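You operate a simulated robot arm through the tools that you are given. There is no shell and no other tool. Be economical: measure what you need, move in short steps, check, and stop when the job is done.

You run a simulated two-armed robot. Do the job below in one go: nothing can be reset, and whatever is moved stays where it is left.

## Task
Stack the tin that says "oil tin" from the cart rim opposite the brake on top of the tin labelled "wash tin". Then take the pink sleeve on the plate of post four and put it away on the sleeve plate. Then turn the temp dial to 45 C. Then take the cream block and leave it on top of the purple disc. Then lift the wipes lid open. The order counts.

Only the result counts: the job must be done as asked and must still hold three seconds after the hand-in. Knocking over, shifting, dropping, spilling or breaking anything else fails it. Lids that push on must go on centred and level and be pressed home; caps that screw on are set level and turned clockwise until they are tight.

## Robot
Two 7-joint arms with two-finger parallel grippers on one trunk, on a base that drives. Base frame: it is fixed to the floor where the robot stands at the start and does not move with it; the origin is under the middle of the robot, x ahead of it, y to its left, z up; the surface under the hand at the start is at about z = 35.8. Lengths are in cm, angles in rad, forces in N, time in s.
The left shoulder is at the start at [5, 18.7, 81], the right one opposite. With the tool pointing down near the work surface each hand reaches from about 10 to 64 cm from the robot's upright axis, wherever it stands, measured 20 degrees to its own side. Places, roughly: cream block (8x6x4 cm) [-150, -460, 90]; dye tin, oil tin, wash tin, wax tin [50, 0, 25]; pink sleeve (5x5x10 cm) [70, 20, 80]; purple disc (11x11x5 cm) [-130, -470, 90]; sleeve plate (57x24 cm) [244, -818, 86]; temp dial [-260, -250, 110]; wipes lid [-220, -490, 90]. Payload 3.43 kg a hand.
The TCP of each hand is the grasp point between the finger pads, 3 cm short of the fingertips. In the tool frame z runs along the fingers and y along their closing line. Largest opening 9.4 cm; finger width 2.8, thickness 1; the body of the gripper, 5 by 9.6 cm, starts 5.5 cm behind the TCP.
Orientation is that of the tool frame in the base frame, as [roll, pitch, yaw] about the fixed x, y, z axes, in that order (R = Rz(yaw) Ry(pitch) Rx(roll)). With the fingers straight down and closing along the base's y, the tool's x points along the base's -x, its y along +y and its z along -z.

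## Interface
- The arms move only by the tool nudge_tool. It takes "left_increments", "right_increments" or both (then of equal length, played together; a hand with none holds still); each is a list of rows, each a list of 7 numbers: the gripper command, from -1 (fully open) to 1 (shut), values between in proportion, then the shift along the base's x, y, z in cm, then the turn, a rotation vector about the base's x, y, z in rad. In form: [[gripper, dx, dy, dz, rx, ry, rz], ...]. A call has 1 to 8 rows; each row is the pose to reach, as a shift and turn from the pose commanded when the call began. Each row takes 0.2 s and may step no farther than 5 cm and 0.15 rad from the row before; otherwise, or with a gripper value out of range, the whole call is refused. Where a pose cannot be reached the arm comes as near as it can. A force on the tool above 40 N (or 10 N above the force at the start of the call, whichever is more), or a blocked arm, ends the call early, and 0.2 s more pass. Each finger travels about 15.3 cm/s and halts on what it meets, pressing with about 26 N; the grip force reading is that of the motor and also rises with nothing between the fingers. The clock runs only during rows and for 0.2 s after the last one: add rows that repeat a pose to give the fingers time. It gives the time, the measured TCP pose, the force on the tool (base axes), the opening and the grip force at its end, in the units of the frame above (readings bear some noise), with the torque about the TCP (base axes, N m) and any sound that the robot's microphone picked up.
- Cameras (640 x 400 px; columns grow to the right, rows downward): "scene" is now at [15.18, 1.31, 100.58]; the picture's right is [0.13, -0.99, 0.00], its down [-0.23, -0.03, -0.97] and it looks along [0.96, 0.13, -0.23] (base axes); focal length 214 px, centre (320, 200). "left" rides on the left gripper at [7.6, -1.4, -10.2] in its tool frame; the picture's right is [0.18, 0.98, 0.00], its down [-0.75, 0.14, -0.64] and it looks along [-0.63, 0.12, 0.77] (tool axes); focal length 243 px, centre (320, 200). "right" rides on the right gripper at [7.6, 1.4, -10.3] in its tool frame; the picture's right is [-0.18, 0.98, 0.00], its down [-0.75, -0.14, -0.64] and it looks along [-0.63, -0.12, 0.77] (tool axes); focal length 243 px, centre (320, 200). There is no depth. A picture from a camera that has moved, and an enlarged one, comes with that camera's place and axes in the base frame and with its lens.
- snapshot(camera): a new picture of that camera. It takes no simulated time.
- raise_lower(by): slides the trunk up (or, below 0, down) by that many cm; the arms and the scene camera ride with it, the base frame stays. It gives what a move gives, with no picture.
- roll_base(legs): drives the robot by 1 to 6 legs, each [ahead, left, turn to the left] in cm, cm and rad, along the robot's own axes; the way and the turn of a leg run together, so that a leg with both is an arc; at most 150 cm and 3.142 rad a leg. The arms and the cameras ride along, it lands a little off, and it stops where it bumps. It gives what a move gives.
- turn_head(pan, tilt): turns the head with the scene camera to pan (to the left, within 1.396 rad either way) and tilt (down, from -0.506 to 1.204), counted from straight ahead of the robot. It gives what a move gives.
- inspect(camera, box): a new picture of the part [left, top, right, bottom] of that camera's present view, enlarged. It takes no simulated time.
- sign_off(): hands the job in; it is judged then, once.

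Work in short steps. Places have to be worked out from the pictures, the camera data and where the tool is seen: move nearer, look again, correct. Check each grasp and each placing, and mend what went wrong. You have 165 turns and 122 pictures in all, those below and enlarged ones among them. Open the grippers and draw the arms clear of the work before you hand the job in, unless the task says otherwise; then end with one line.

The tools are called after ">>>" as a command line: name --argument value ..., lists and objects as JSON in quotes. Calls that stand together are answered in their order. nudge_tool: Moves the arms, as the interface text tells. Its arguments: {"type":"object","properties":{"left_increments":{"type":"array"},"right_increments":{"type":"array"}},"required":[]} The other tools are called the same way: raise_lower (by) slides the trunk up or down; roll_base (legs) drives the base; turn_head (pan, tilt) turns the head that bears the scene camera; snapshot (camera) takes a picture; inspect (camera, box) takes an enlarged picture of a part of a camera's view; sign_off () hands the job in.

At the start:

```text
time_s: 0.0
left_ee_pos: [35.1, 19.84, 102.46]
left_ee_rot: [-3.141, -0.001, -3.139]
left_wrist_force: [-0.1, -0.7, -0.7]
left_torque: [0.01, 0.0, -0.01]
left_opening: 9.41
left_gripper_force: 0.0
right_ee_pos: [45.4, -10.38, 94.86]
right_ee_rot: [-3.14, -0.001, 3.14]
right_wrist_force: [-0.3, -0.1, -0.1]
right_torque: [0.0, 0.01, -0.04]
right_opening: 9.41
right_gripper_force: 0.1
trunk travel left (down, up): [-2.5, 40.7]
robot x, y, heading: [0.16, 0.14, -0.006]
head pan, tilt: [0.131, 0.23]
```

scene: 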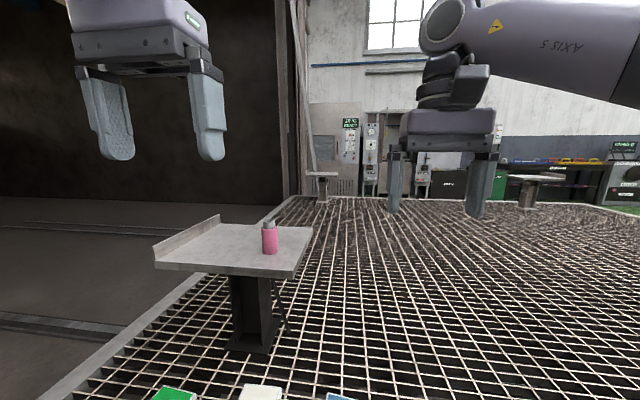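
right: 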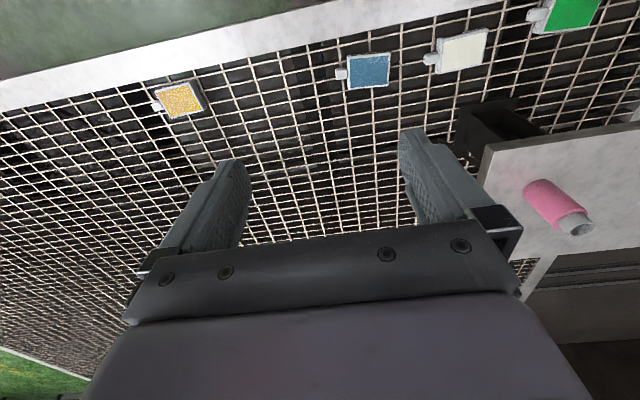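
left: 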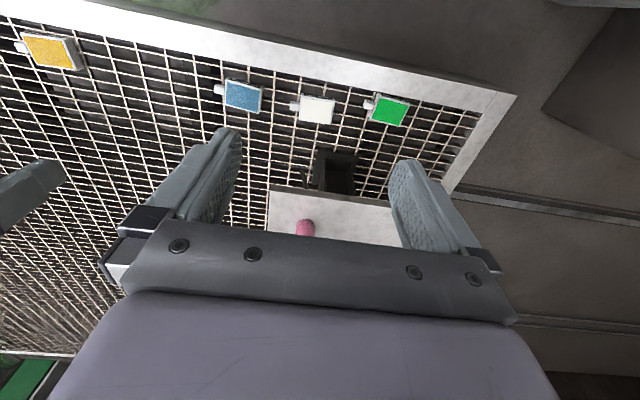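

The pictures show four coloured tins on a grating and a post plate with the pink sleeve. I tilt the head down to see the tins.

>>> turn_head --pan 0 --tilt 1.0

>>> snapshot --camera "scene"

```text
time_s: 1.1
left_ee_pos: [35.13, 19.85, 102.51]
left_ee_rot: [-3.141, 0.001, -3.14]
left_wrist_force: [-0.4, 0.2, 0.0]
left_torque: [0.02, 0.03, -0.03]
left_opening: 9.4
left_gripper_force: 0.0
right_ee_pos: [45.31, -10.48, 94.75]
right_ee_rot: [-3.141, -0.001, 3.142]
right_wrist_force: [-0.1, -0.3, 0.7]
right_torque: [-0.04, 0.02, 0.0]
right_opening: 9.4
right_gripper_force: 0.1
trunk travel left (down, up): [-2.5, 40.7]
robot x, y, heading: [-0.03, -0.1, -0.002]
head pan, tilt: [0.0, 1.0]
```

```text
118 pictures are left
camera scene: at [12.9, 0.09, 93.99], right [0.0, -1.0, 0.0], down [-0.84, 0.0, -0.54], along [0.54, 0.0, -0.84], focal length 214 px, centre (320, 200)
```

scene: 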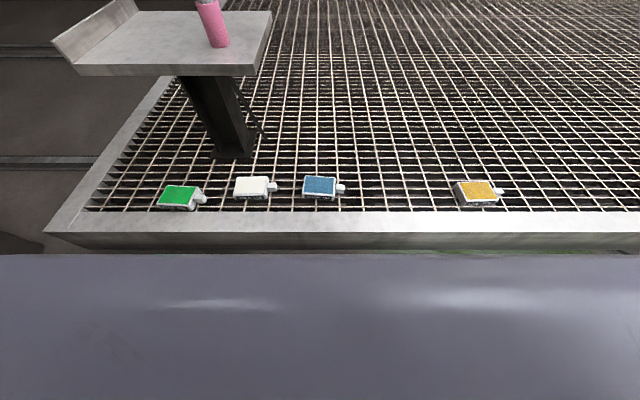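

Four tins lie in a row; I enlarge to read labels.

>>> inspect --camera "scene" --box '[150, 165, 350, 225]'

>>> inspect --camera "scene" --box '[430, 165, 530, 225]'

>>> inspect --camera "left" --box '[200, 60, 420, 160]'

```text
3.20 times, centred on (250, 195) of scene
camera zoom: at [12.9, 0.09, 93.99], right [0.0, -1.0, 0.0], down [-0.84, 0.0, -0.54], along [0.54, 0.0, -0.84], focal length 686 px, centre (544, 216)
```

zoom: 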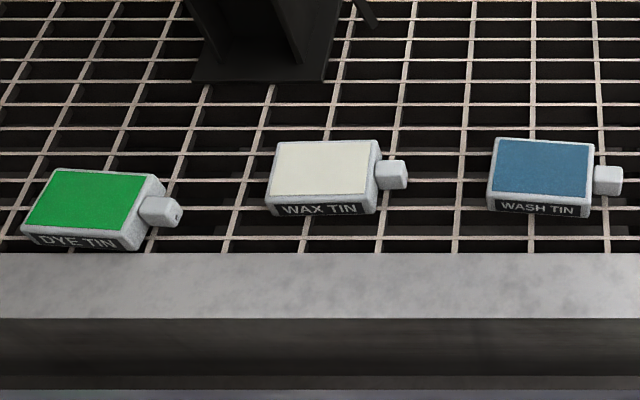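

```text
6.40 times, centred on (480, 195) of scene
camera zoom: at [12.9, 0.09, 93.99], right [0.0, -1.0, 0.0], down [-0.84, 0.0, -0.54], along [0.54, 0.0, -0.84], focal length 1373 px, centre (-704, 232)
```

zoom: 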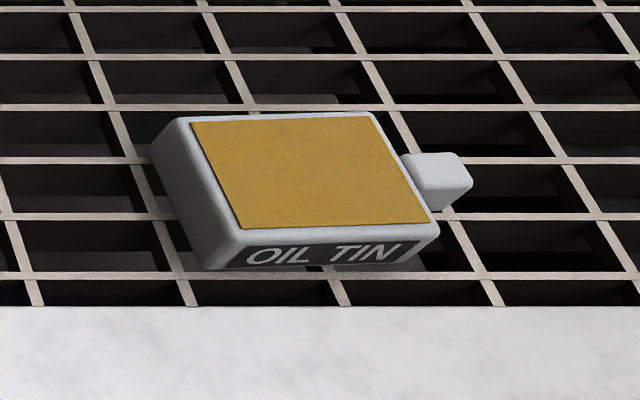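

```text
2.91 times, centred on (310, 110) of left
camera zoom: at [27.53, 18.39, 112.84], right [-0.18, 0.98, 0.0], down [0.75, 0.14, 0.64], along [0.63, 0.12, -0.77], focal length 706 px, centre (349, 462)
```

zoom: 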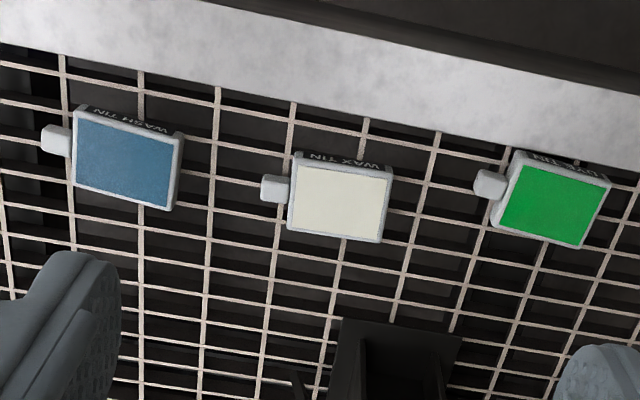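

Oil tin is yellow at about (52,-50), wash tin blue at about (55,0), tops near z 39. I drive right 25 cm to bring the oil tin within reach.

>>> roll_base --legs '[[0, -25, 0]]'

>>> nudge_tool --right_increments '[[-1, 0, -2, -4, 0, 0, 0.14], [-1, 0, -5, -8, 0, 0, 0.28], [-1, 0, -8, -12, 0, 0, 0.42], [-1, 0, -10, -16, 0, 0, 0.56], [-1, 0, -12, -20, 0, 0, 0.7], [-1, 0, -14, -24, 0, 0, 0.84], [-1, 0, -14, -26, 0, 0, 0.98], [-1, 0, -14, -28, 0, 0, 1.12]]'

>>> snapshot --camera "right"

>>> snapshot --camera "scene"

```text
time_s: 3.9
left_ee_pos: [35.15, -5.1, 102.55]
left_ee_rot: [3.141, -0.001, -3.14]
left_wrist_force: [-0.6, 0.0, -0.4]
left_torque: [0.01, -0.02, -0.02]
left_opening: 9.43
left_gripper_force: 0.1
right_ee_pos: [45.42, -35.39, 94.82]
right_ee_rot: [3.141, 0.0, -3.141]
right_wrist_force: [0.8, -0.2, 0.5]
right_torque: [-0.02, 0.04, 0.0]
right_opening: 9.4
right_gripper_force: 0.1
trunk travel left (down, up): [-2.5, 40.7]
robot x, y, heading: [0.02, -24.78, -0.002]
head pan, tilt: [0.0, 1.0]
```

```text
time_s: 5.7
left_ee_pos: [35.1, -5.15, 102.52]
left_ee_rot: [-3.141, -0.001, -3.139]
left_wrist_force: [-0.1, -0.5, 0.6]
left_torque: [0.02, 0.01, -0.02]
left_opening: 9.37
left_gripper_force: 0.1
right_ee_pos: [41.86, -47.38, 70.19]
right_ee_rot: [-3.063, 0.019, -2.18]
right_wrist_force: [0.5, -0.4, 0.5]
right_torque: [0.03, 0.0, 0.03]
right_opening: 9.41
right_gripper_force: 0.1
right hand out of reach, approached as far as the arm can: row 6, 7, 8
trunk travel left (down, up): [-2.5, 40.7]
robot x, y, heading: [-0.1, -25.11, 0.001]
head pan, tilt: [0.0, 1.0]
```

```text
114 pictures are left
camera right: at [35.61, -52.6, 80.19], right [-0.7, 0.71, -0.07], down [0.5, 0.56, 0.66], along [0.52, 0.43, -0.74], focal length 243 px, centre (320, 200)
```

right: 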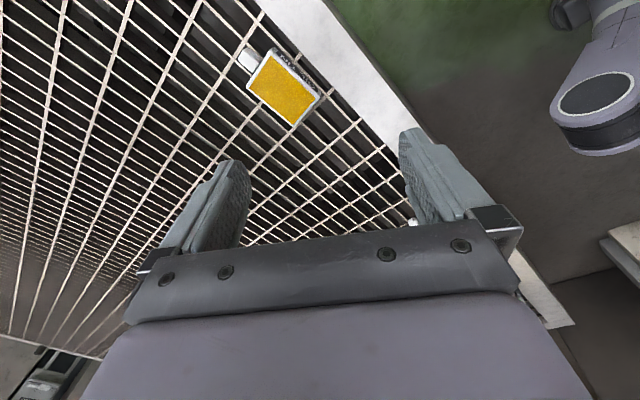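

```text
113 pictures are left
camera scene: at [12.9, -24.93, 93.98], right [0.0, -1.0, 0.0], down [-0.84, 0.0, -0.54], along [0.54, 0.0, -0.84], focal length 214 px, centre (320, 200)
```

scene: 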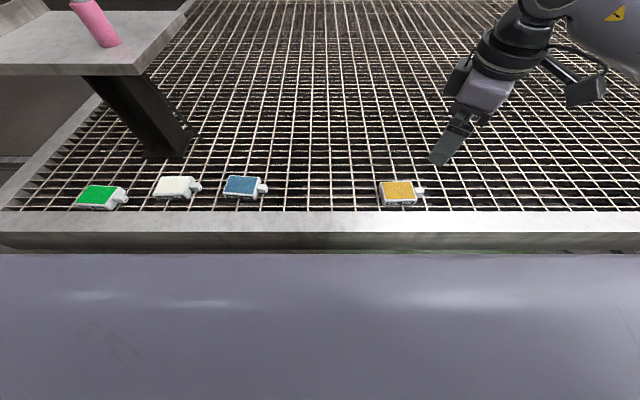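

The +yaw direction hits a limit; I rotate the other way to make the fingers close along x.

>>> nudge_tool --right_increments '[[-1, 0, 0, 0, 0, 0, -0.15], [-1, 0, 0, 0, 0, 0, -0.3], [-1, 1, 0, 0, 0, 0, -0.45], [-1, 2, 0, 0, 0, 0, -0.6], [-1, 3, 0, 0, 0, 0, -0.75], [-1, 4, 0, 0, 0, 0, -0.9], [-1, 5, 0, 0, 0, 0, -1.05], [-1, 6, 0, 0, 0, 0, -1.2]]'

>>> nudge_tool --right_increments '[[-1, 0, 0, 0, 0, 0, -0.15], [-1, 0, 0, 0, 0, 0, -0.3], [-1, 0, 0, 0, 0, 0, -0.45], [-1, 0, 0, 0, 0, 0, -0.6], [-1, 0, 0, 0, 0, 0, -0.75], [-1, 0, 0, 0, 0, 0, -0.9], [-1, 0, 0, 0, 0, 0, -1.05], [-1, 0, 0, 0, 0, 0, -1.2]]'

```text
time_s: 7.5
left_ee_pos: [35.14, -5.13, 102.49]
left_ee_rot: [3.141, 0.0, -3.14]
left_wrist_force: [-0.6, -0.2, 0.1]
left_torque: [-0.01, 0.05, 0.0]
left_opening: 9.39
left_gripper_force: 0.0
right_ee_pos: [47.94, -47.51, 70.18]
right_ee_rot: [-3.063, 0.018, 2.9]
right_wrist_force: [-0.3, 0.9, 1.0]
right_torque: [0.03, 0.01, -0.03]
right_opening: 9.4
right_gripper_force: 0.2
trunk travel left (down, up): [-2.5, 40.7]
robot x, y, heading: [-0.16, -24.88, 0.003]
head pan, tilt: [0.0, 1.0]
```

```text
time_s: 9.3
left_ee_pos: [35.15, -5.14, 102.5]
left_ee_rot: [-3.141, 0.0, -3.139]
left_wrist_force: [-0.1, -0.5, -0.1]
left_torque: [-0.01, 0.05, -0.02]
left_opening: 9.41
left_gripper_force: 0.0
right_ee_pos: [47.91, -47.5, 70.24]
right_ee_rot: [-3.062, 0.017, 1.698]
right_wrist_force: [1.5, 0.0, -0.1]
right_torque: [0.03, -0.01, 0.0]
right_opening: 9.41
right_gripper_force: 0.1
trunk travel left (down, up): [-2.5, 40.7]
robot x, y, heading: [-0.25, -25.02, -0.001]
head pan, tilt: [0.0, 1.0]
```

I level the tool and come above the oil tin.

>>> nudge_tool --right_increments '[[-1, 1.2, -0.8, -5, 0.027, -0.077, -0.1], [-1, 2.4, -1.6, -10, 0.027, -0.077, -0.128], [-1, 3.6, -2.2, -14, 0.027, -0.077, -0.128], [-1, 3.6, -2.2, -14, 0.027, -0.077, -0.128]]'

>>> snapshot --camera "right"

>>> inspect --camera "scene" --box '[340, 120, 460, 220]'

```text
refused: row 1 steps farther than a row can; nothing moved
```

```text
112 pictures are left
camera right: at [49.17, -39.46, 80.18], right [1.0, -0.06, -0.07], down [0.01, -0.75, 0.66], along [-0.09, -0.66, -0.74], focal length 243 px, centre (320, 200)
```

right: 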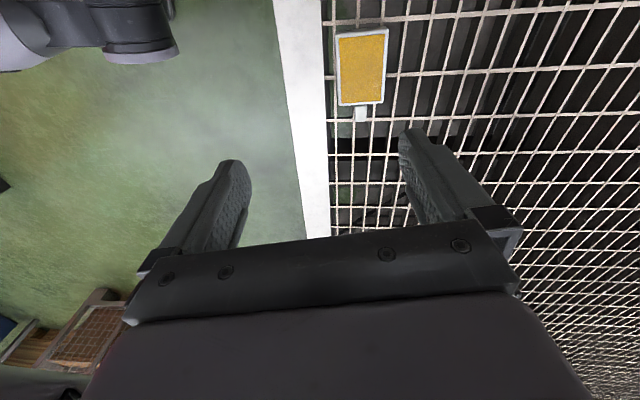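

```text
4.00 times, centred on (400, 170) of scene
camera zoom: at [12.9, -24.93, 93.98], right [0.0, -1.0, 0.0], down [-0.84, 0.0, -0.54], along [0.54, 0.0, -0.84], focal length 858 px, centre (0, 320)
```

zoom: 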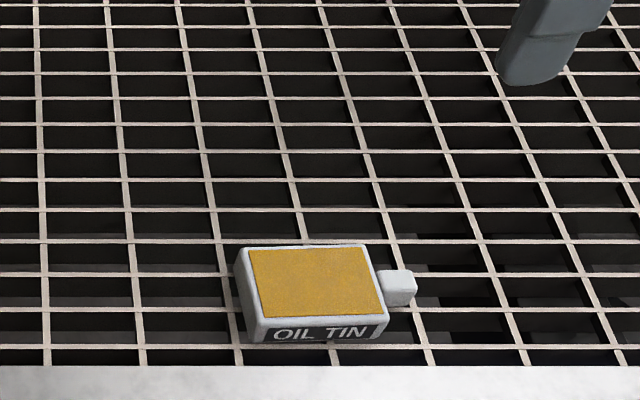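

Target tin centre about (51.8,-49.5). I redo the step with smaller rows.

>>> nudge_tool --right_increments '[[-1, 1.2, -0.8, -4, 0.01, -0.03, -0.05], [-1, 2.4, -1.6, -8, 0.027, -0.077, -0.128], [-1, 3.9, -2, -12, 0.027, -0.077, -0.128], [-1, 3.9, -2, -16, 0.027, -0.077, -0.128], [-1, 3.9, -2, -18, 0.027, -0.077, -0.128]]'

>>> snapshot --camera "right"

>>> inspect --camera "scene" --box '[340, 120, 460, 220]'

```text
time_s: 10.5
left_ee_pos: [35.14, -5.13, 102.43]
left_ee_rot: [-3.141, 0.0, -3.139]
left_wrist_force: [0.4, -0.3, -0.9]
left_torque: [-0.02, 0.0, 0.01]
left_opening: 9.38
left_gripper_force: 0.0
right_ee_pos: [51.79, -49.41, 52.21]
right_ee_rot: [3.139, -0.006, 1.574]
right_wrist_force: [-0.6, 0.0, 0.8]
right_torque: [0.01, 0.02, -0.01]
right_opening: 9.41
right_gripper_force: 0.1
trunk travel left (down, up): [-2.5, 40.7]
robot x, y, heading: [-0.29, -24.51, 0.001]
head pan, tilt: [0.0, 1.0]
```

```text
110 pictures are left
camera right: at [53.29, -41.92, 62.51], right [0.98, -0.18, 0.0], down [-0.14, -0.76, 0.64], along [-0.12, -0.63, -0.77], focal length 243 px, centre (320, 200)
```

right: 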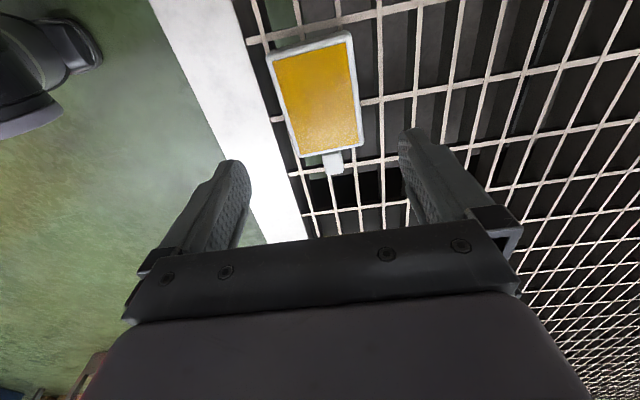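

```text
4.00 times, centred on (400, 170) of scene
camera zoom: at [12.9, -24.93, 93.99], right [0.0, -1.0, 0.0], down [-0.84, 0.0, -0.54], along [0.54, 0.0, -0.84], focal length 858 px, centre (0, 320)
```

zoom: 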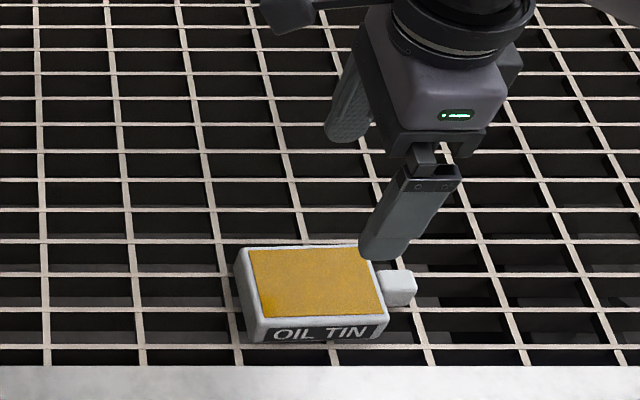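

Tin corners work out to x 48.1–55.3, y −44.5 to −54.7, turned +0.055 rad. I lower to z 41 with a small yaw fix.

>>> nudge_tool --right_increments '[[-1, 0, -0.2, -4, 0, 0, 0.055], [-1, 0, -0.2, -8, 0, 0, 0.055], [-1, 0, -0.2, -11.2, 0, 0, 0.055]]'

>>> snapshot --camera "right"

>>> inspect --camera "scene" --box '[340, 120, 460, 220]'

```text
time_s: 11.3
left_ee_pos: [35.18, -5.16, 102.59]
left_ee_rot: [3.141, -0.001, -3.139]
left_wrist_force: [-0.2, -0.3, -0.6]
left_torque: [0.02, 0.01, 0.04]
left_opening: 9.4
left_gripper_force: 0.0
right_ee_pos: [51.68, -49.72, 40.83]
right_ee_rot: [3.141, -0.006, 1.627]
right_wrist_force: [1.1, 0.3, 0.8]
right_torque: [0.01, -0.03, 0.03]
right_opening: 9.4
right_gripper_force: 0.1
trunk travel left (down, up): [-2.5, 40.7]
robot x, y, heading: [-0.03, -25.13, -0.0]
head pan, tilt: [0.0, 1.0]
```

```text
108 pictures are left
camera right: at [52.7, -42.05, 51.32], right [0.99, -0.13, 0.0], down [-0.1, -0.76, 0.64], along [-0.08, -0.63, -0.77], focal length 243 px, centre (320, 200)
```

right: 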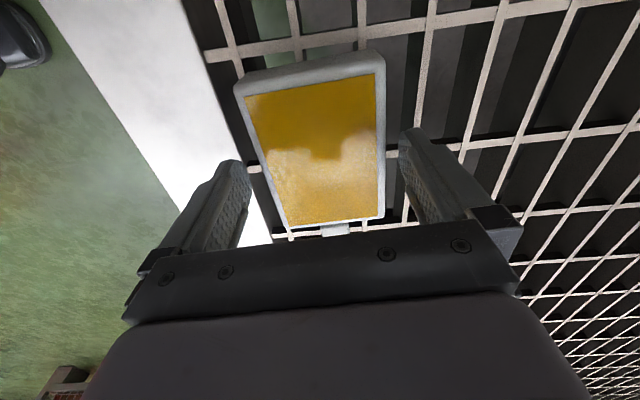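

```text
4.00 times, centred on (400, 170) of scene
camera zoom: at [12.9, -24.93, 93.99], right [0.0, -1.0, 0.0], down [-0.84, 0.0, -0.54], along [0.54, 0.0, -0.84], focal length 858 px, centre (0, 320)
```

zoom: 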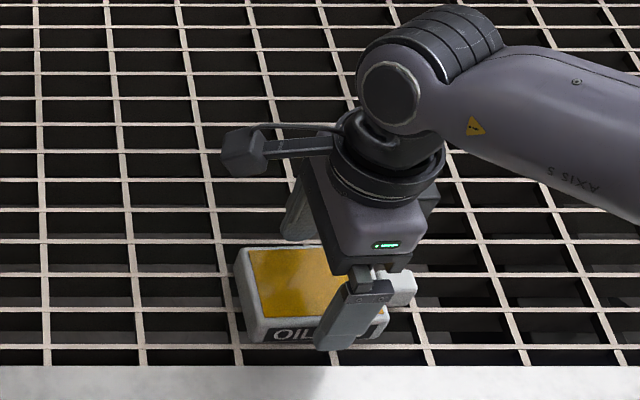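

Centred within a few mm. Lower 1.3 cm and close.

>>> nudge_tool --right_increments '[[-1, 0.2, 0, -1.3, 0, 0, 0], [0, 0.2, 0, -1.3, 0, 0, 0], [1, 0.2, 0, -1.3, 0, 0, 0], [1, 0.2, 0, -1.3, 0, 0, 0], [1, 0.2, 0, -1.3, 0, 0, 0]]'

```text
time_s: 12.5
left_ee_pos: [35.18, -5.11, 102.52]
left_ee_rot: [-3.141, 0.0, -3.14]
left_wrist_force: [-0.1, 0.0, 0.2]
left_torque: [-0.03, 0.0, 0.01]
left_opening: 9.39
left_gripper_force: 0.0
right_ee_pos: [51.91, -49.72, 39.82]
right_ee_rot: [-3.139, -0.006, 1.629]
right_wrist_force: [-2.4, -0.7, 2.5]
right_torque: [-0.17, 0.31, -0.07]
right_opening: 7.59
right_gripper_force: 26.0
trunk travel left (down, up): [-2.5, 40.7]
robot x, y, heading: [-0.03, -25.1, 0.001]
head pan, tilt: [0.0, 1.0]
```

Gripped at 7.59 cm. Lift slowly and check.

>>> nudge_tool --right_increments '[[1, 0, 0, 3, 0, 0, 0], [1, 0, 0, 6, 0, 0, 0], [1, 0, 0, 9, 0, 0, 0], [1, 0, 0, 11, 0, 0, 0]]'

>>> snapshot --camera "scene"

>>> snapshot --camera "right"

```text
time_s: 13.5
left_ee_pos: [35.13, -5.12, 102.48]
left_ee_rot: [-3.141, 0.001, -3.14]
left_wrist_force: [-0.5, -0.9, 0.9]
left_torque: [-0.03, -0.02, -0.01]
left_opening: 9.41
left_gripper_force: 0.0
right_ee_pos: [51.97, -49.61, 50.81]
right_ee_rot: [-3.14, -0.004, 1.629]
right_wrist_force: [-0.2, -0.1, 0.3]
right_torque: [0.01, -0.04, 0.06]
right_opening: 0.02
right_gripper_force: 25.9
trunk travel left (down, up): [-2.5, 40.7]
robot x, y, heading: [0.01, -24.73, -0.002]
head pan, tilt: [0.0, 1.0]
```

```text
106 pictures are left
camera scene: at [12.9, -24.93, 93.98], right [0.0, -1.0, 0.0], down [-0.84, 0.0, -0.54], along [0.54, 0.0, -0.84], focal length 214 px, centre (320, 200)
```

scene: 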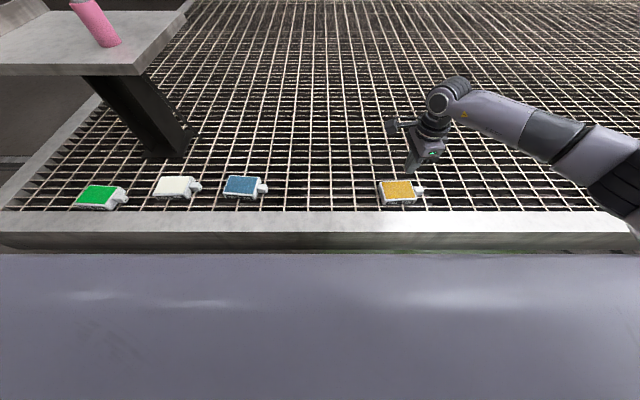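

```text
105 pictures are left
camera right: at [53.03, -42.07, 61.08], right [0.99, -0.13, 0.0], down [-0.1, -0.76, 0.64], along [-0.08, -0.63, -0.77], focal length 243 px, centre (320, 200)
```

right: 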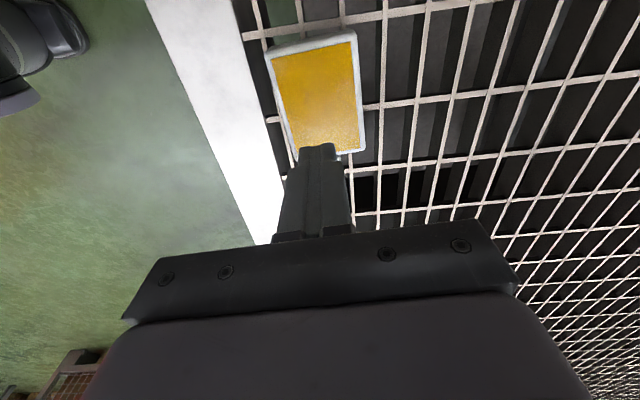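

The fingers slipped off the rounded edge; the tin is still in place. I go back down deeper, checking the force.

>>> nudge_tool --right_increments '[[-1, 0, 0, 0, 0, 0, 0], [-1, 0, 0, 0, 0, 0, 0], [-1, 0, 0, 0, 0, 0, 0], [-1, 0, 0, -4, 0, 0, 0], [-1, 0, 0, -8, 0, 0, 0], [-1, 0, 0, -11, 0, 0, 0], [-1, 0, 0, -12, 0, 0, 0]]'

>>> snapshot --camera "right"

```text
time_s: 15.1
left_ee_pos: [35.17, -5.17, 102.6]
left_ee_rot: [3.14, -0.002, -3.14]
left_wrist_force: [0.3, 0.6, -0.9]
left_torque: [-0.02, -0.02, -0.01]
left_opening: 9.39
left_gripper_force: 0.0
right_ee_pos: [52.08, -49.59, 38.73]
right_ee_rot: [3.141, -0.006, 1.628]
right_wrist_force: [-2.1, -0.7, 9.3]
right_torque: [-0.15, 0.52, -0.02]
right_opening: 9.37
right_gripper_force: 0.0
trunk travel left (down, up): [-2.5, 40.7]
robot x, y, heading: [-0.21, -25.06, -0.001]
head pan, tilt: [0.0, 1.0]
```

```text
104 pictures are left
camera right: at [53.07, -42.05, 49.13], right [0.99, -0.13, 0.0], down [-0.1, -0.76, 0.64], along [-0.08, -0.63, -0.77], focal length 243 px, centre (320, 200)
```

right: 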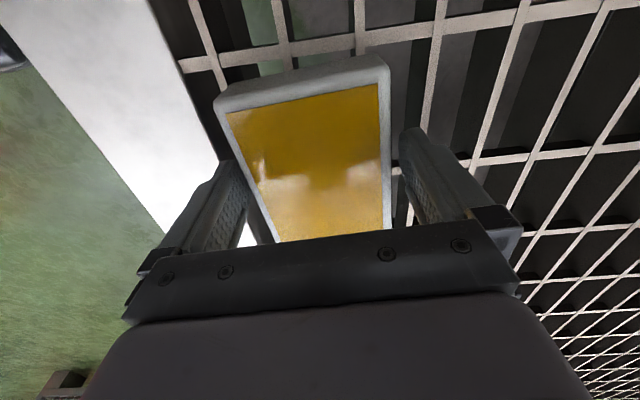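

Contact 9 N on the near finger, likely the rim edge. I partly close to 8.2 cm and then go slightly deeper.

>>> nudge_tool --right_increments '[[-1, 0, 0, 0.3, 0, 0, 0], [-0.74, 0, 0, 0.3, 0, 0, 0], [-0.74, 0, 0, 0.3, 0, 0, 0], [-0.74, 0, 0, -0.2, 0, 0, 0], [-0.74, 0, 0, -0.5, 0, 0, 0], [-0.74, 0, 0, -0.5, 0, 0, 0]]'

```text
time_s: 16.5
left_ee_pos: [35.09, -5.13, 102.63]
left_ee_rot: [-3.141, 0.001, -3.14]
left_wrist_force: [-0.2, -0.3, -0.3]
left_torque: [0.01, -0.02, 0.01]
left_opening: 9.4
left_gripper_force: 0.0
right_ee_pos: [52.26, -49.78, 38.83]
right_ee_rot: [3.135, -0.005, 1.626]
right_wrist_force: [-6.9, -1.4, 19.0]
right_torque: [-0.32, 1.1, 0.05]
right_opening: 8.58
right_gripper_force: 3.3
trunk travel left (down, up): [-2.5, 40.7]
robot x, y, heading: [0.02, -24.87, -0.002]
head pan, tilt: [0.0, 1.0]
stopped in row 6 (right hand): the force on the tool passed its limit at 42 N (the readings are from after the stop); the commanded pose is now the measured one
```

Contact is a grate bar under the fingertip (surface z≈35.8). I rise slightly to z≈39, recentre and close, then lift very gently.

>>> nudge_tool --right_increments '[[-0.74, 0, 0, 0.25, 0, 0, 0], [-0.74, -0.25, 0.1, 0.25, 0, 0, 0], [1, -0.25, 0.1, 0.25, 0, 0, 0], [1, -0.25, 0.1, 0.25, 0, 0, 0], [1, -0.25, 0.1, 0.25, 0, 0, 0], [1, -0.25, 0.1, 0.25, 0, 0, 0]]'

>>> snapshot --camera "right"

```text
time_s: 17.9
left_ee_pos: [34.98, -5.2, 102.44]
left_ee_rot: [-3.141, 0.0, -3.14]
left_wrist_force: [-0.3, 0.5, -0.7]
left_torque: [0.01, 0.02, -0.02]
left_opening: 9.39
left_gripper_force: 0.1
right_ee_pos: [52.04, -49.72, 38.77]
right_ee_rot: [3.136, -0.003, 1.627]
right_wrist_force: [2.9, -5.3, 8.9]
right_torque: [-0.59, 0.47, 0.29]
right_opening: 8.04
right_gripper_force: 25.5
trunk travel left (down, up): [-2.5, 40.7]
robot x, y, heading: [-0.26, -24.82, 0.0]
head pan, tilt: [0.0, 1.0]
```

```text
103 pictures are left
camera right: at [52.96, -42.05, 49.16], right [0.99, -0.13, 0.01], down [-0.1, -0.76, 0.64], along [-0.08, -0.63, -0.77], focal length 243 px, centre (320, 200)
```

right: 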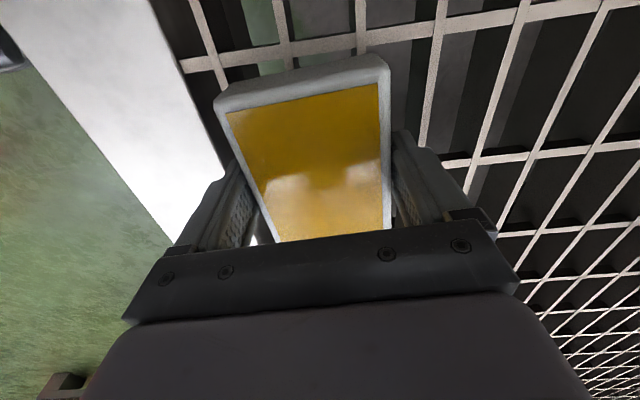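

Gripped lower at 8.04 cm. Very gentle lift.

>>> nudge_tool --right_increments '[[1, 0, 0, 0.3, 0, 0, 0], [1, 0, 0, 0.7, 0, 0, 0], [1, 0, 0, 1.2, 0, 0, 0], [1, 0, 0, 1.7, 0, 0, 0], [1, 0, 0, 2.2, 0, 0, 0], [1, 0, 0, 2.8, 0, 0, 0]]'

>>> inspect --camera "scene" --box '[340, 120, 460, 220]'

```text
time_s: 19.3
left_ee_pos: [35.23, -5.23, 102.44]
left_ee_rot: [-3.141, 0.0, -3.139]
left_wrist_force: [0.1, -0.3, -0.6]
left_torque: [-0.05, 0.02, 0.01]
left_opening: 9.42
left_gripper_force: 0.1
right_ee_pos: [52.08, -49.74, 41.46]
right_ee_rot: [3.138, -0.008, 1.627]
right_wrist_force: [1.4, 0.6, -4.6]
right_torque: [0.04, 0.01, 0.0]
right_opening: 8.06
right_gripper_force: 26.4
trunk travel left (down, up): [-2.5, 40.7]
robot x, y, heading: [-0.08, -25.11, -0.003]
head pan, tilt: [0.0, 1.0]
```

```text
4.00 times, centred on (400, 170) of scene
camera zoom: at [12.92, -24.95, 93.98], right [0.0, -1.0, 0.0], down [-0.84, 0.0, -0.54], along [0.54, 0.0, -0.84], focal length 858 px, centre (0, 320)
```

zoom: 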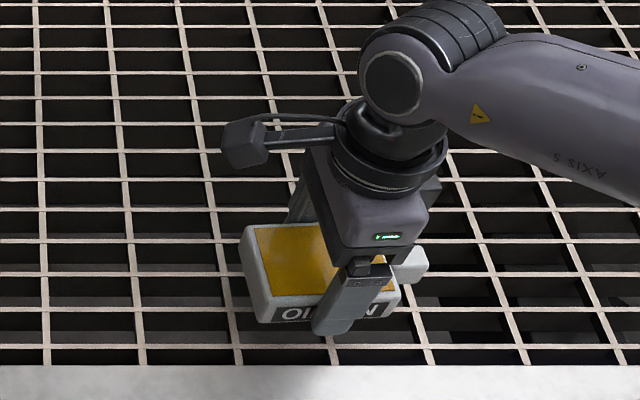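

The oil tin is held (0.47 kg) and level. Raise it and drive back left 30 cm.

>>> nudge_tool --right_increments '[[1, 0, 0, 2, 0, 0, 0], [1, 0, 0, 4, 0, 0, 0], [1, 0, 0, 6, 0, 0, 0], [1, 0, 0, 8, 0, 0, 0], [1, 0, 0, 10, 0, 0, 0], [1, 0, 0, 12, 0, 0, 0]]'

>>> roll_base --legs '[[0, 32, 0]]'

>>> inspect --camera "scene" --box '[240, 120, 440, 245]'

>>> snapshot --camera "right"

```text
time_s: 20.7
left_ee_pos: [35.18, -5.22, 102.5]
left_ee_rot: [-3.14, -0.001, -3.14]
left_wrist_force: [0.3, 0.4, 0.4]
left_torque: [0.0, -0.02, 0.03]
left_opening: 9.4
left_gripper_force: 0.0
right_ee_pos: [52.08, -49.53, 53.61]
right_ee_rot: [3.139, -0.007, 1.626]
right_wrist_force: [0.7, 0.7, -6.2]
right_torque: [0.02, 0.01, 0.0]
right_opening: 8.03
right_gripper_force: 25.6
trunk travel left (down, up): [-2.5, 40.7]
robot x, y, heading: [0.1, -24.98, 0.005]
head pan, tilt: [0.0, 1.0]
```

```text
time_s: 24.1
left_ee_pos: [35.16, 26.82, 102.45]
left_ee_rot: [3.14, -0.001, 3.14]
left_wrist_force: [-0.6, 1.0, -0.9]
left_torque: [-0.01, 0.01, -0.01]
left_opening: 9.41
left_gripper_force: 0.1
right_ee_pos: [51.98, -17.61, 53.52]
right_ee_rot: [3.137, -0.007, 1.626]
right_wrist_force: [0.7, 0.5, -4.1]
right_torque: [0.02, -0.02, 0.0]
right_opening: 8.07
right_gripper_force: 26.0
trunk travel left (down, up): [-2.5, 40.7]
robot x, y, heading: [0.22, 6.87, 0.002]
head pan, tilt: [0.0, 1.0]
```

```text
3.20 times, centred on (340, 182) of scene
camera zoom: at [12.95, 7.13, 93.98], right [0.0, -1.0, 0.0], down [-0.84, 0.0, -0.54], along [0.54, 0.0, -0.84], focal length 686 px, centre (256, 256)
```

zoom: 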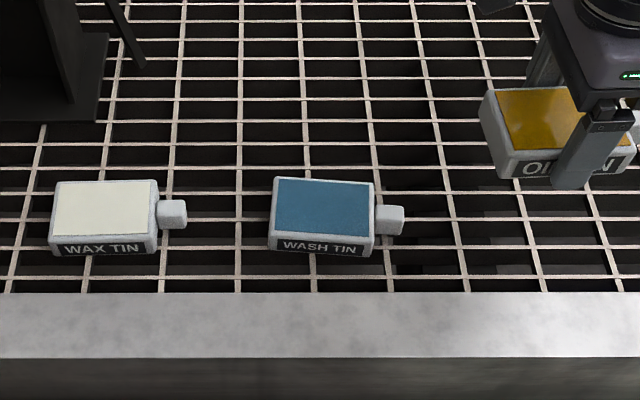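

```text
100 pictures are left
camera right: at [52.98, -9.99, 63.87], right [0.99, -0.13, 0.0], down [-0.1, -0.76, 0.64], along [-0.08, -0.63, -0.77], focal length 243 px, centre (320, 200)
```

right: 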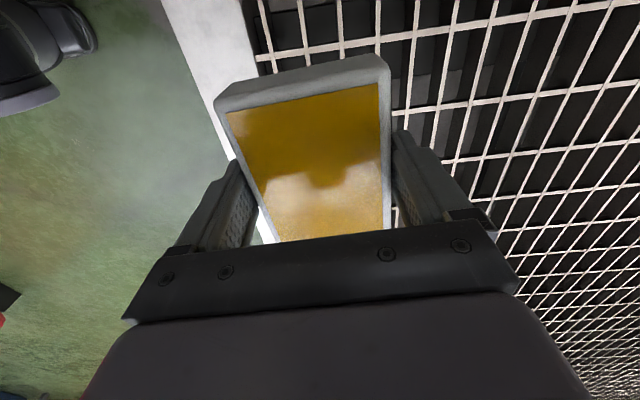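

Wash tin centre estimated at about (54.4, 0.3), turned about −0.07. I confirm with the left camera.

>>> snapshot --camera "left"

```text
99 pictures are left
camera left: at [27.63, 25.39, 112.83], right [-0.18, 0.98, 0.0], down [0.75, 0.14, 0.64], along [0.63, 0.12, -0.77], focal length 243 px, centre (320, 200)
```

left: 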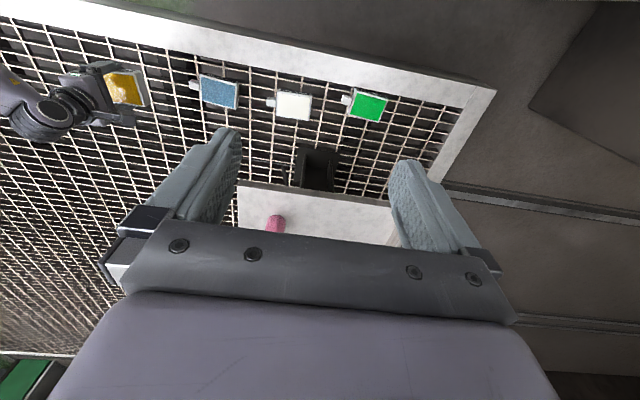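

Consistent. I move the oil tin above the wash tin at height.

>>> nudge_tool --right_increments '[[1, 0.3, 3, 0, 0, 0, -0.02], [1, 0.6, 6, 0, 0, 0, -0.04], [1, 1, 9, 0, 0, 0, -0.06], [1, 1.5, 12, 0, 0, 0, -0.08], [1, 2, 15, 0, 0, 0, -0.1], [1, 2.4, 18, 0, 0, 0, -0.13], [1, 2.4, 18, -2, 0, 0, -0.13]]'

>>> inspect --camera "scene" --box '[260, 120, 420, 220]'

```text
time_s: 25.7
left_ee_pos: [35.2, 26.88, 102.39]
left_ee_rot: [3.141, 0.001, 3.141]
left_wrist_force: [-0.3, 0.7, 0.5]
left_torque: [0.0, -0.02, -0.02]
left_opening: 9.4
left_gripper_force: 0.1
right_ee_pos: [54.3, 0.42, 51.42]
right_ee_rot: [3.14, -0.006, 1.495]
right_wrist_force: [0.3, 0.7, -4.3]
right_torque: [0.01, 0.01, 0.0]
right_opening: 8.02
right_gripper_force: 26.0
trunk travel left (down, up): [-2.5, 40.7]
robot x, y, heading: [-0.32, 7.11, -0.002]
head pan, tilt: [0.0, 1.0]
```

```text
4.00 times, centred on (340, 170) of scene
camera zoom: at [12.95, 7.14, 93.98], right [0.0, -1.0, 0.0], down [-0.84, 0.0, -0.54], along [0.54, 0.0, -0.84], focal length 858 px, centre (240, 320)
```

zoom: 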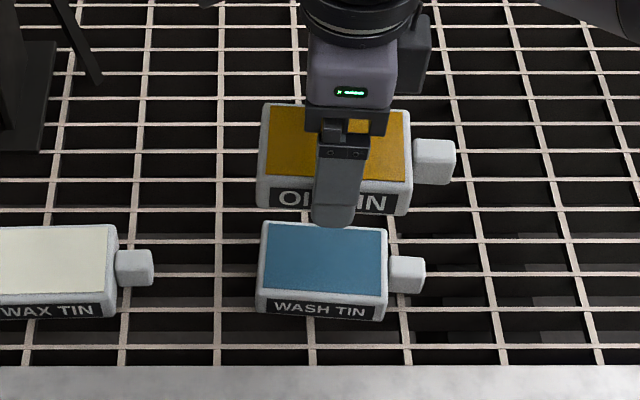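

Aligned; I descend with a 0.2 cm y correction to just above contact.

>>> nudge_tool --right_increments '[[1, 0, -0.2, -3, 0, 0, 0], [1, 0, -0.2, -6, 0, 0, 0], [1, 0, -0.2, -8, 0, 0, 0], [1, 0, -0.2, -8.6, 0, 0, 0], [1, 0, -0.2, -8.6, 0, 0, 0]]'

>>> inspect --camera "scene" --box '[260, 120, 420, 220]'

```text
time_s: 26.9
left_ee_pos: [35.26, 26.95, 102.51]
left_ee_rot: [3.141, 0.0, 3.14]
left_wrist_force: [0.6, -0.4, -0.6]
left_torque: [0.0, -0.02, -0.02]
left_opening: 9.39
left_gripper_force: 0.1
right_ee_pos: [54.53, 0.07, 42.91]
right_ee_rot: [3.139, -0.004, 1.494]
right_wrist_force: [0.7, 0.7, -5.1]
right_torque: [0.04, -0.02, -0.04]
right_opening: 8.03
right_gripper_force: 26.0
trunk travel left (down, up): [-2.5, 40.7]
robot x, y, heading: [-0.17, 7.27, 0.001]
head pan, tilt: [0.0, 1.0]
```

```text
4.00 times, centred on (340, 170) of scene
camera zoom: at [12.95, 7.14, 93.98], right [0.0, -1.0, 0.0], down [-0.84, 0.0, -0.54], along [0.54, 0.0, -0.84], focal length 858 px, centre (240, 320)
```

zoom: 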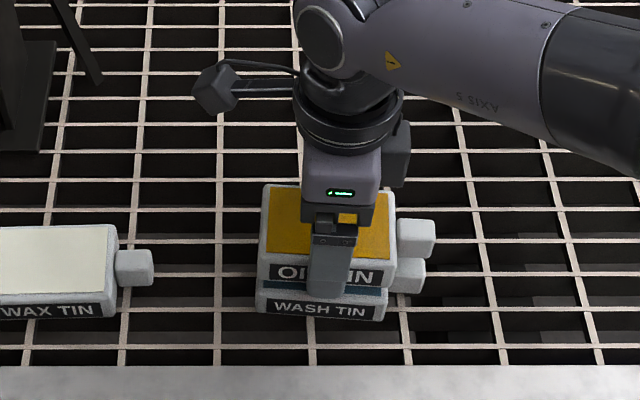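

Nearly in contact. Lower in fine steps and watch the force.

>>> nudge_tool --right_increments '[[1, 0, 0, -0.3, 0, 0, 0], [1, 0, 0, -0.5, 0, 0, 0], [1, 0, 0, -0.7, 0, 0, 0], [1, 0, 0, -0.7, 0, 0, 0]]'

```text
time_s: 27.9
left_ee_pos: [35.33, 26.77, 102.39]
left_ee_rot: [-3.141, 0.0, 3.139]
left_wrist_force: [0.1, -0.7, 0.3]
left_torque: [0.0, -0.01, -0.03]
left_opening: 9.42
left_gripper_force: 0.0
right_ee_pos: [54.37, 0.15, 42.3]
right_ee_rot: [3.139, -0.006, 1.494]
right_wrist_force: [-0.4, -0.3, -4.8]
right_torque: [0.0, -0.01, 0.01]
right_opening: 8.0
right_gripper_force: 25.3
trunk travel left (down, up): [-2.5, 40.7]
robot x, y, heading: [-0.2, 7.4, -0.005]
head pan, tilt: [0.0, 1.0]
```

Still no contact; continue.

>>> nudge_tool --right_increments '[[1, 0, 0, -0.2, 0, 0, 0], [1, 0, 0, -0.4, 0, 0, 0], [1, 0, 0, -0.4, 0, 0, 0]]'

```text
time_s: 28.7
left_ee_pos: [35.26, 26.93, 102.46]
left_ee_rot: [3.141, 0.001, 3.139]
left_wrist_force: [0.7, -0.1, 0.4]
left_torque: [-0.01, -0.02, 0.03]
left_opening: 9.39
left_gripper_force: 0.0
right_ee_pos: [54.4, 0.2, 41.72]
right_ee_rot: [3.139, -0.007, 1.497]
right_wrist_force: [-0.4, -0.4, -4.3]
right_torque: [-0.05, -0.02, -0.02]
right_opening: 8.04
right_gripper_force: 26.0
trunk travel left (down, up): [-2.5, 40.7]
robot x, y, heading: [0.17, 7.03, 0.001]
head pan, tilt: [0.0, 1.0]
```

>>> nudge_tool --right_increments '[[1, 0, 0, -0.2, 0, 0, 0], [1, 0, 0, -0.4, 0, 0, 0], [1, 0, 0, -0.4, 0, 0, 0]]'

```text
time_s: 29.5
left_ee_pos: [35.04, 26.95, 102.7]
left_ee_rot: [3.141, 0.003, 3.14]
left_wrist_force: [-0.3, -0.3, 0.5]
left_torque: [0.0, 0.02, 0.04]
left_opening: 9.41
left_gripper_force: 0.0
right_ee_pos: [54.44, 0.21, 41.73]
right_ee_rot: [3.135, -0.008, 1.492]
right_wrist_force: [-5.5, -2.2, 27.7]
right_torque: [-0.5, 1.08, 0.03]
right_opening: 8.05
right_gripper_force: 26.2
trunk travel left (down, up): [-2.5, 40.7]
robot x, y, heading: [-0.43, 6.98, -0.004]
head pan, tilt: [0.0, 1.0]
```

Contact reached. Back off 0.25 to relieve the force, look, then release.

>>> nudge_tool --right_increments '[[1, 0, 0, 0.25, 0, 0, 0], [1, 0, 0, 0.25, 0, 0, 0]]'

>>> inspect --camera "scene" --box '[270, 140, 398, 220]'

```text
time_s: 30.1
left_ee_pos: [35.01, 26.92, 102.38]
left_ee_rot: [-3.141, 0.003, 3.138]
left_wrist_force: [0.4, 0.2, -0.5]
left_torque: [0.01, -0.01, 0.01]
left_opening: 9.39
left_gripper_force: 0.1
right_ee_pos: [54.4, 0.31, 41.69]
right_ee_rot: [3.133, -0.006, 1.495]
right_wrist_force: [-1.2, -0.3, 18.2]
right_torque: [-0.26, 0.24, -0.14]
right_opening: 8.03
right_gripper_force: 25.9
trunk travel left (down, up): [-2.5, 40.7]
robot x, y, heading: [-0.06, 6.95, 0.0]
head pan, tilt: [0.0, 1.0]
```

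```text
5.00 times, centred on (334, 180) of scene
camera zoom: at [12.83, 7.16, 94.0], right [0.0, -1.0, 0.0], down [-0.84, 0.0, -0.54], along [0.54, 0.0, -0.84], focal length 1072 px, centre (250, 300)
```

zoom: 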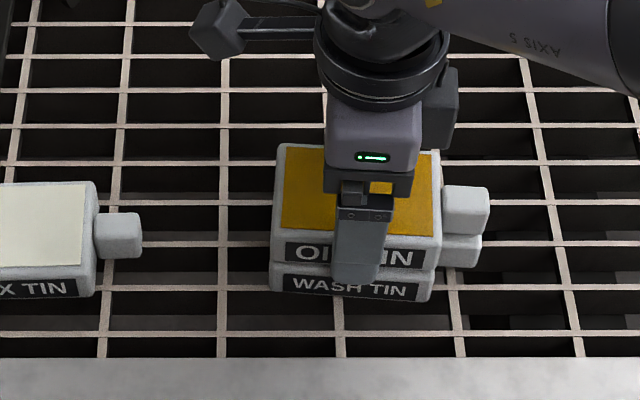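

Well aligned. Release gently.

>>> nudge_tool --right_increments '[[1, 0, 0, 0.15, 0, 0, 0], [-0.85, 0, 0, 0.15, 0, 0, 0], [-0.9, 0, 0, 0.15, 0, 0, 0], [-1, 0, 0, 0.2, 0, 0, 0], [-1, 0, 0, 1, 0, 0, 0], [-1, 0, 0, 3, 0, 0, 0], [-1, 0, 0, 7, 0, 0, 0], [-1, 0, 0, 12, 0, 0, 0]]'

>>> snapshot --camera "right"

>>> inspect --camera "scene" --box '[270, 140, 398, 220]'

```text
time_s: 31.9
left_ee_pos: [35.21, 26.87, 102.52]
left_ee_rot: [-3.141, -0.001, 3.14]
left_wrist_force: [0.2, 0.9, 0.5]
left_torque: [0.02, 0.0, -0.01]
left_opening: 9.4
left_gripper_force: 0.0
right_ee_pos: [54.32, 0.09, 53.68]
right_ee_rot: [3.138, -0.005, 1.493]
right_wrist_force: [0.2, -0.2, 0.3]
right_torque: [0.0, 0.03, -0.01]
right_opening: 9.37
right_gripper_force: 0.1
trunk travel left (down, up): [-2.5, 40.7]
robot x, y, heading: [-0.17, 7.18, -0.005]
head pan, tilt: [0.0, 1.0]
```

```text
95 pictures are left
camera right: at [56.38, 7.61, 64.05], right [0.97, -0.26, 0.0], down [-0.2, -0.74, 0.64], along [-0.16, -0.62, -0.77], focal length 243 px, centre (320, 200)
```

right: 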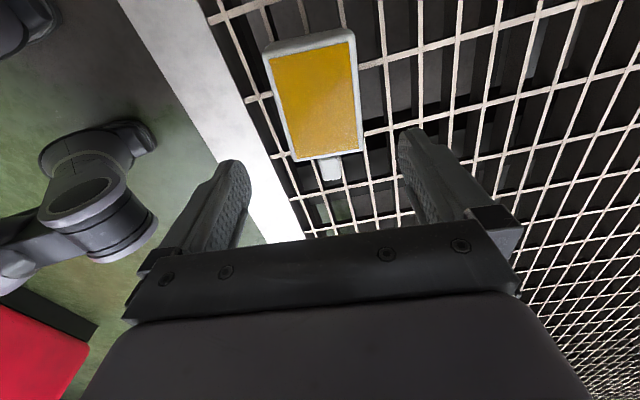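

```text
5.00 times, centred on (334, 180) of scene
camera zoom: at [12.93, 7.14, 93.98], right [0.0, -1.0, 0.0], down [-0.84, 0.0, -0.54], along [0.54, 0.0, -0.84], focal length 1072 px, centre (250, 300)
```

zoom: 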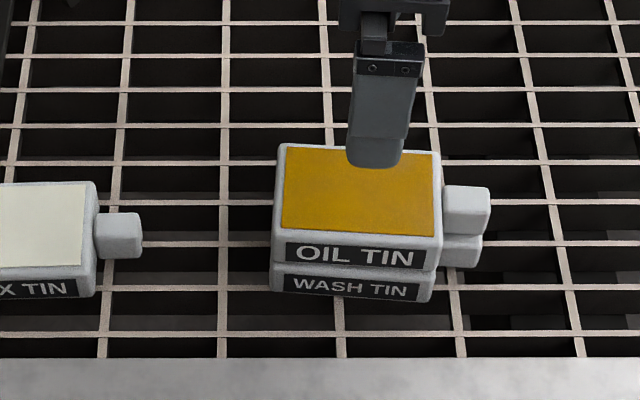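

Task one is done: the oil tin sits square on the wash tin. Now I look at the post plate with the pink sleeve.

>>> turn_head --pan 0.15 --tilt 0.35

>>> snapshot --camera "scene"

>>> snapshot --camera "left"

```text
time_s: 33.0
left_ee_pos: [35.3, 27.0, 102.42]
left_ee_rot: [3.141, 0.0, 3.141]
left_wrist_force: [-0.1, 0.1, -1.6]
left_torque: [-0.02, -0.01, -0.03]
left_opening: 9.41
left_gripper_force: 0.1
right_ee_pos: [54.42, 0.27, 53.6]
right_ee_rot: [3.138, -0.005, 1.494]
right_wrist_force: [-0.6, 0.2, 0.2]
right_torque: [0.03, 0.0, 0.04]
right_opening: 9.39
right_gripper_force: 0.0
trunk travel left (down, up): [-2.5, 40.7]
robot x, y, heading: [-0.05, 7.23, -0.001]
head pan, tilt: [0.15, 0.351]
```

```text
93 pictures are left
camera scene: at [15.17, 8.53, 99.45], right [0.15, -0.99, 0.0], down [-0.34, -0.05, -0.94], along [0.93, 0.14, -0.34], focal length 214 px, centre (320, 200)
```

scene: 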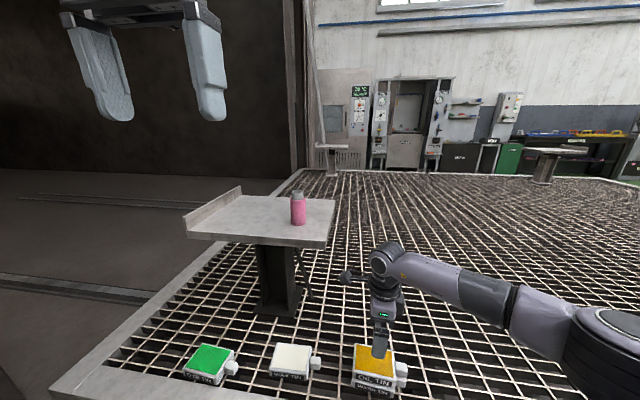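

```text
92 pictures are left
camera left: at [27.6, 25.41, 112.84], right [-0.18, 0.98, 0.0], down [0.75, 0.14, 0.64], along [0.63, 0.12, -0.77], focal length 243 px, centre (320, 200)
```

left: 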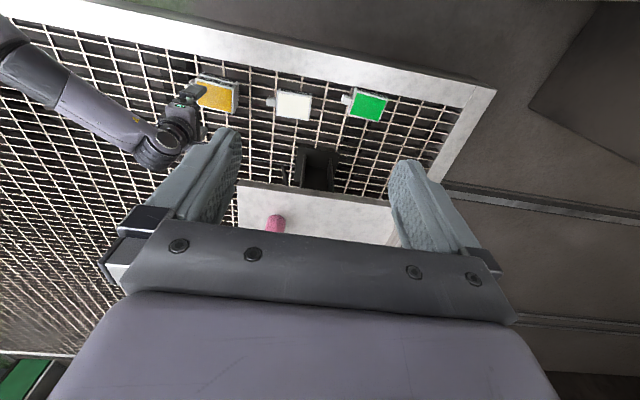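

Sleeve stands at about (69,22.8), from z≈72 to 81.5. I lift the right hand away and bring the left hand forward and tilted towards the sleeve.

>>> nudge_tool --right_increments '[[-1, 0, 0, 4.5, 0, 0, 0], [-1, 0, -1, 9, 0, 0, 0], [-1, -1, -3, 13, 0, 0, 0], [-1, -2, -5, 17, 0, 0, 0], [-1, -3, -7, 21, 0, 0, 0], [-1, -4, -9, 25, 0, 0, 0], [-1, -5, -11, 29, 0, 0, 0], [-1, -6, -13, 33, 0, 0, 0]]' --left_increments '[[-1, 3, -0.5, 0, 0, -0.07, 0], [-1, 6, -1, 0, 0, -0.14, 0], [-1, 9, -1.5, -0.5, 0, -0.21, 0], [-1, 12, -2, -1, 0, -0.28, 0], [-1, 15, -2.5, -1.5, 0, -0.35, 0], [-1, 18, -3, -2, 0, -0.42, 0], [-1, 21, -3.5, -3, 0, -0.5, 0], [-1, 24, -4, -4, 0, -0.5, 0]]'

>>> snapshot --camera "left"

>>> snapshot --camera "scene"

```text
time_s: 34.8
left_ee_pos: [59.27, 22.79, 98.43]
left_ee_rot: [3.141, 0.501, 3.138]
left_wrist_force: [-0.1, -0.7, -0.2]
left_torque: [-0.01, 0.05, 0.0]
left_opening: 9.41
left_gripper_force: 0.0
right_ee_pos: [48.46, -12.82, 86.73]
right_ee_rot: [3.138, -0.004, 1.494]
right_wrist_force: [-0.4, 0.2, 0.6]
right_torque: [0.0, 0.01, 0.04]
right_opening: 9.42
right_gripper_force: 0.0
trunk travel left (down, up): [-2.5, 40.7]
robot x, y, heading: [0.1, 7.31, -0.001]
head pan, tilt: [0.15, 0.351]
```

```text
91 pictures are left
camera left: at [47.68, 21.37, 103.83], right [-0.16, 0.98, -0.09], down [0.35, 0.14, 0.92], along [0.92, 0.12, -0.37], focal length 243 px, centre (320, 200)
```

left: 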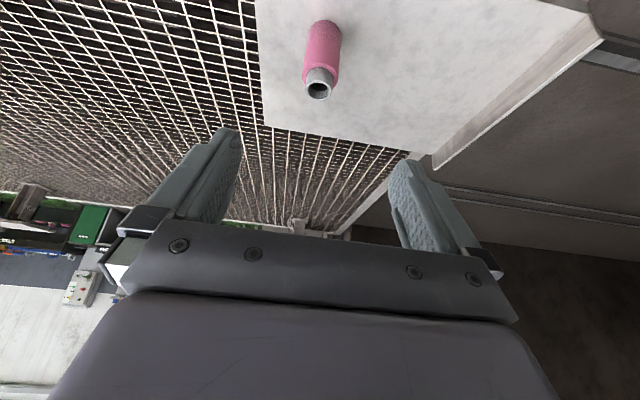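

```text
90 pictures are left
camera scene: at [15.17, 8.53, 99.46], right [0.15, -0.99, 0.0], down [-0.34, -0.05, -0.94], along [0.93, 0.14, -0.34], focal length 214 px, centre (320, 200)
```

scene: 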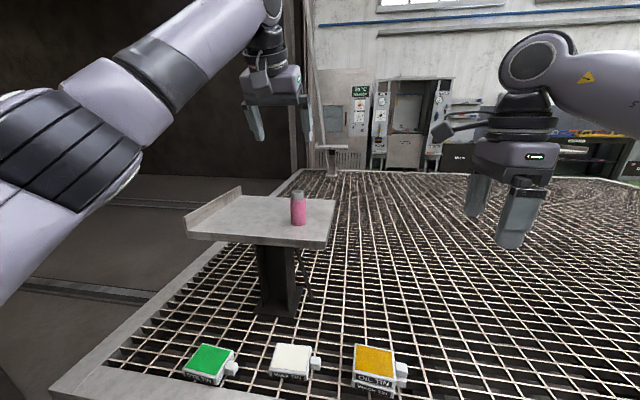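

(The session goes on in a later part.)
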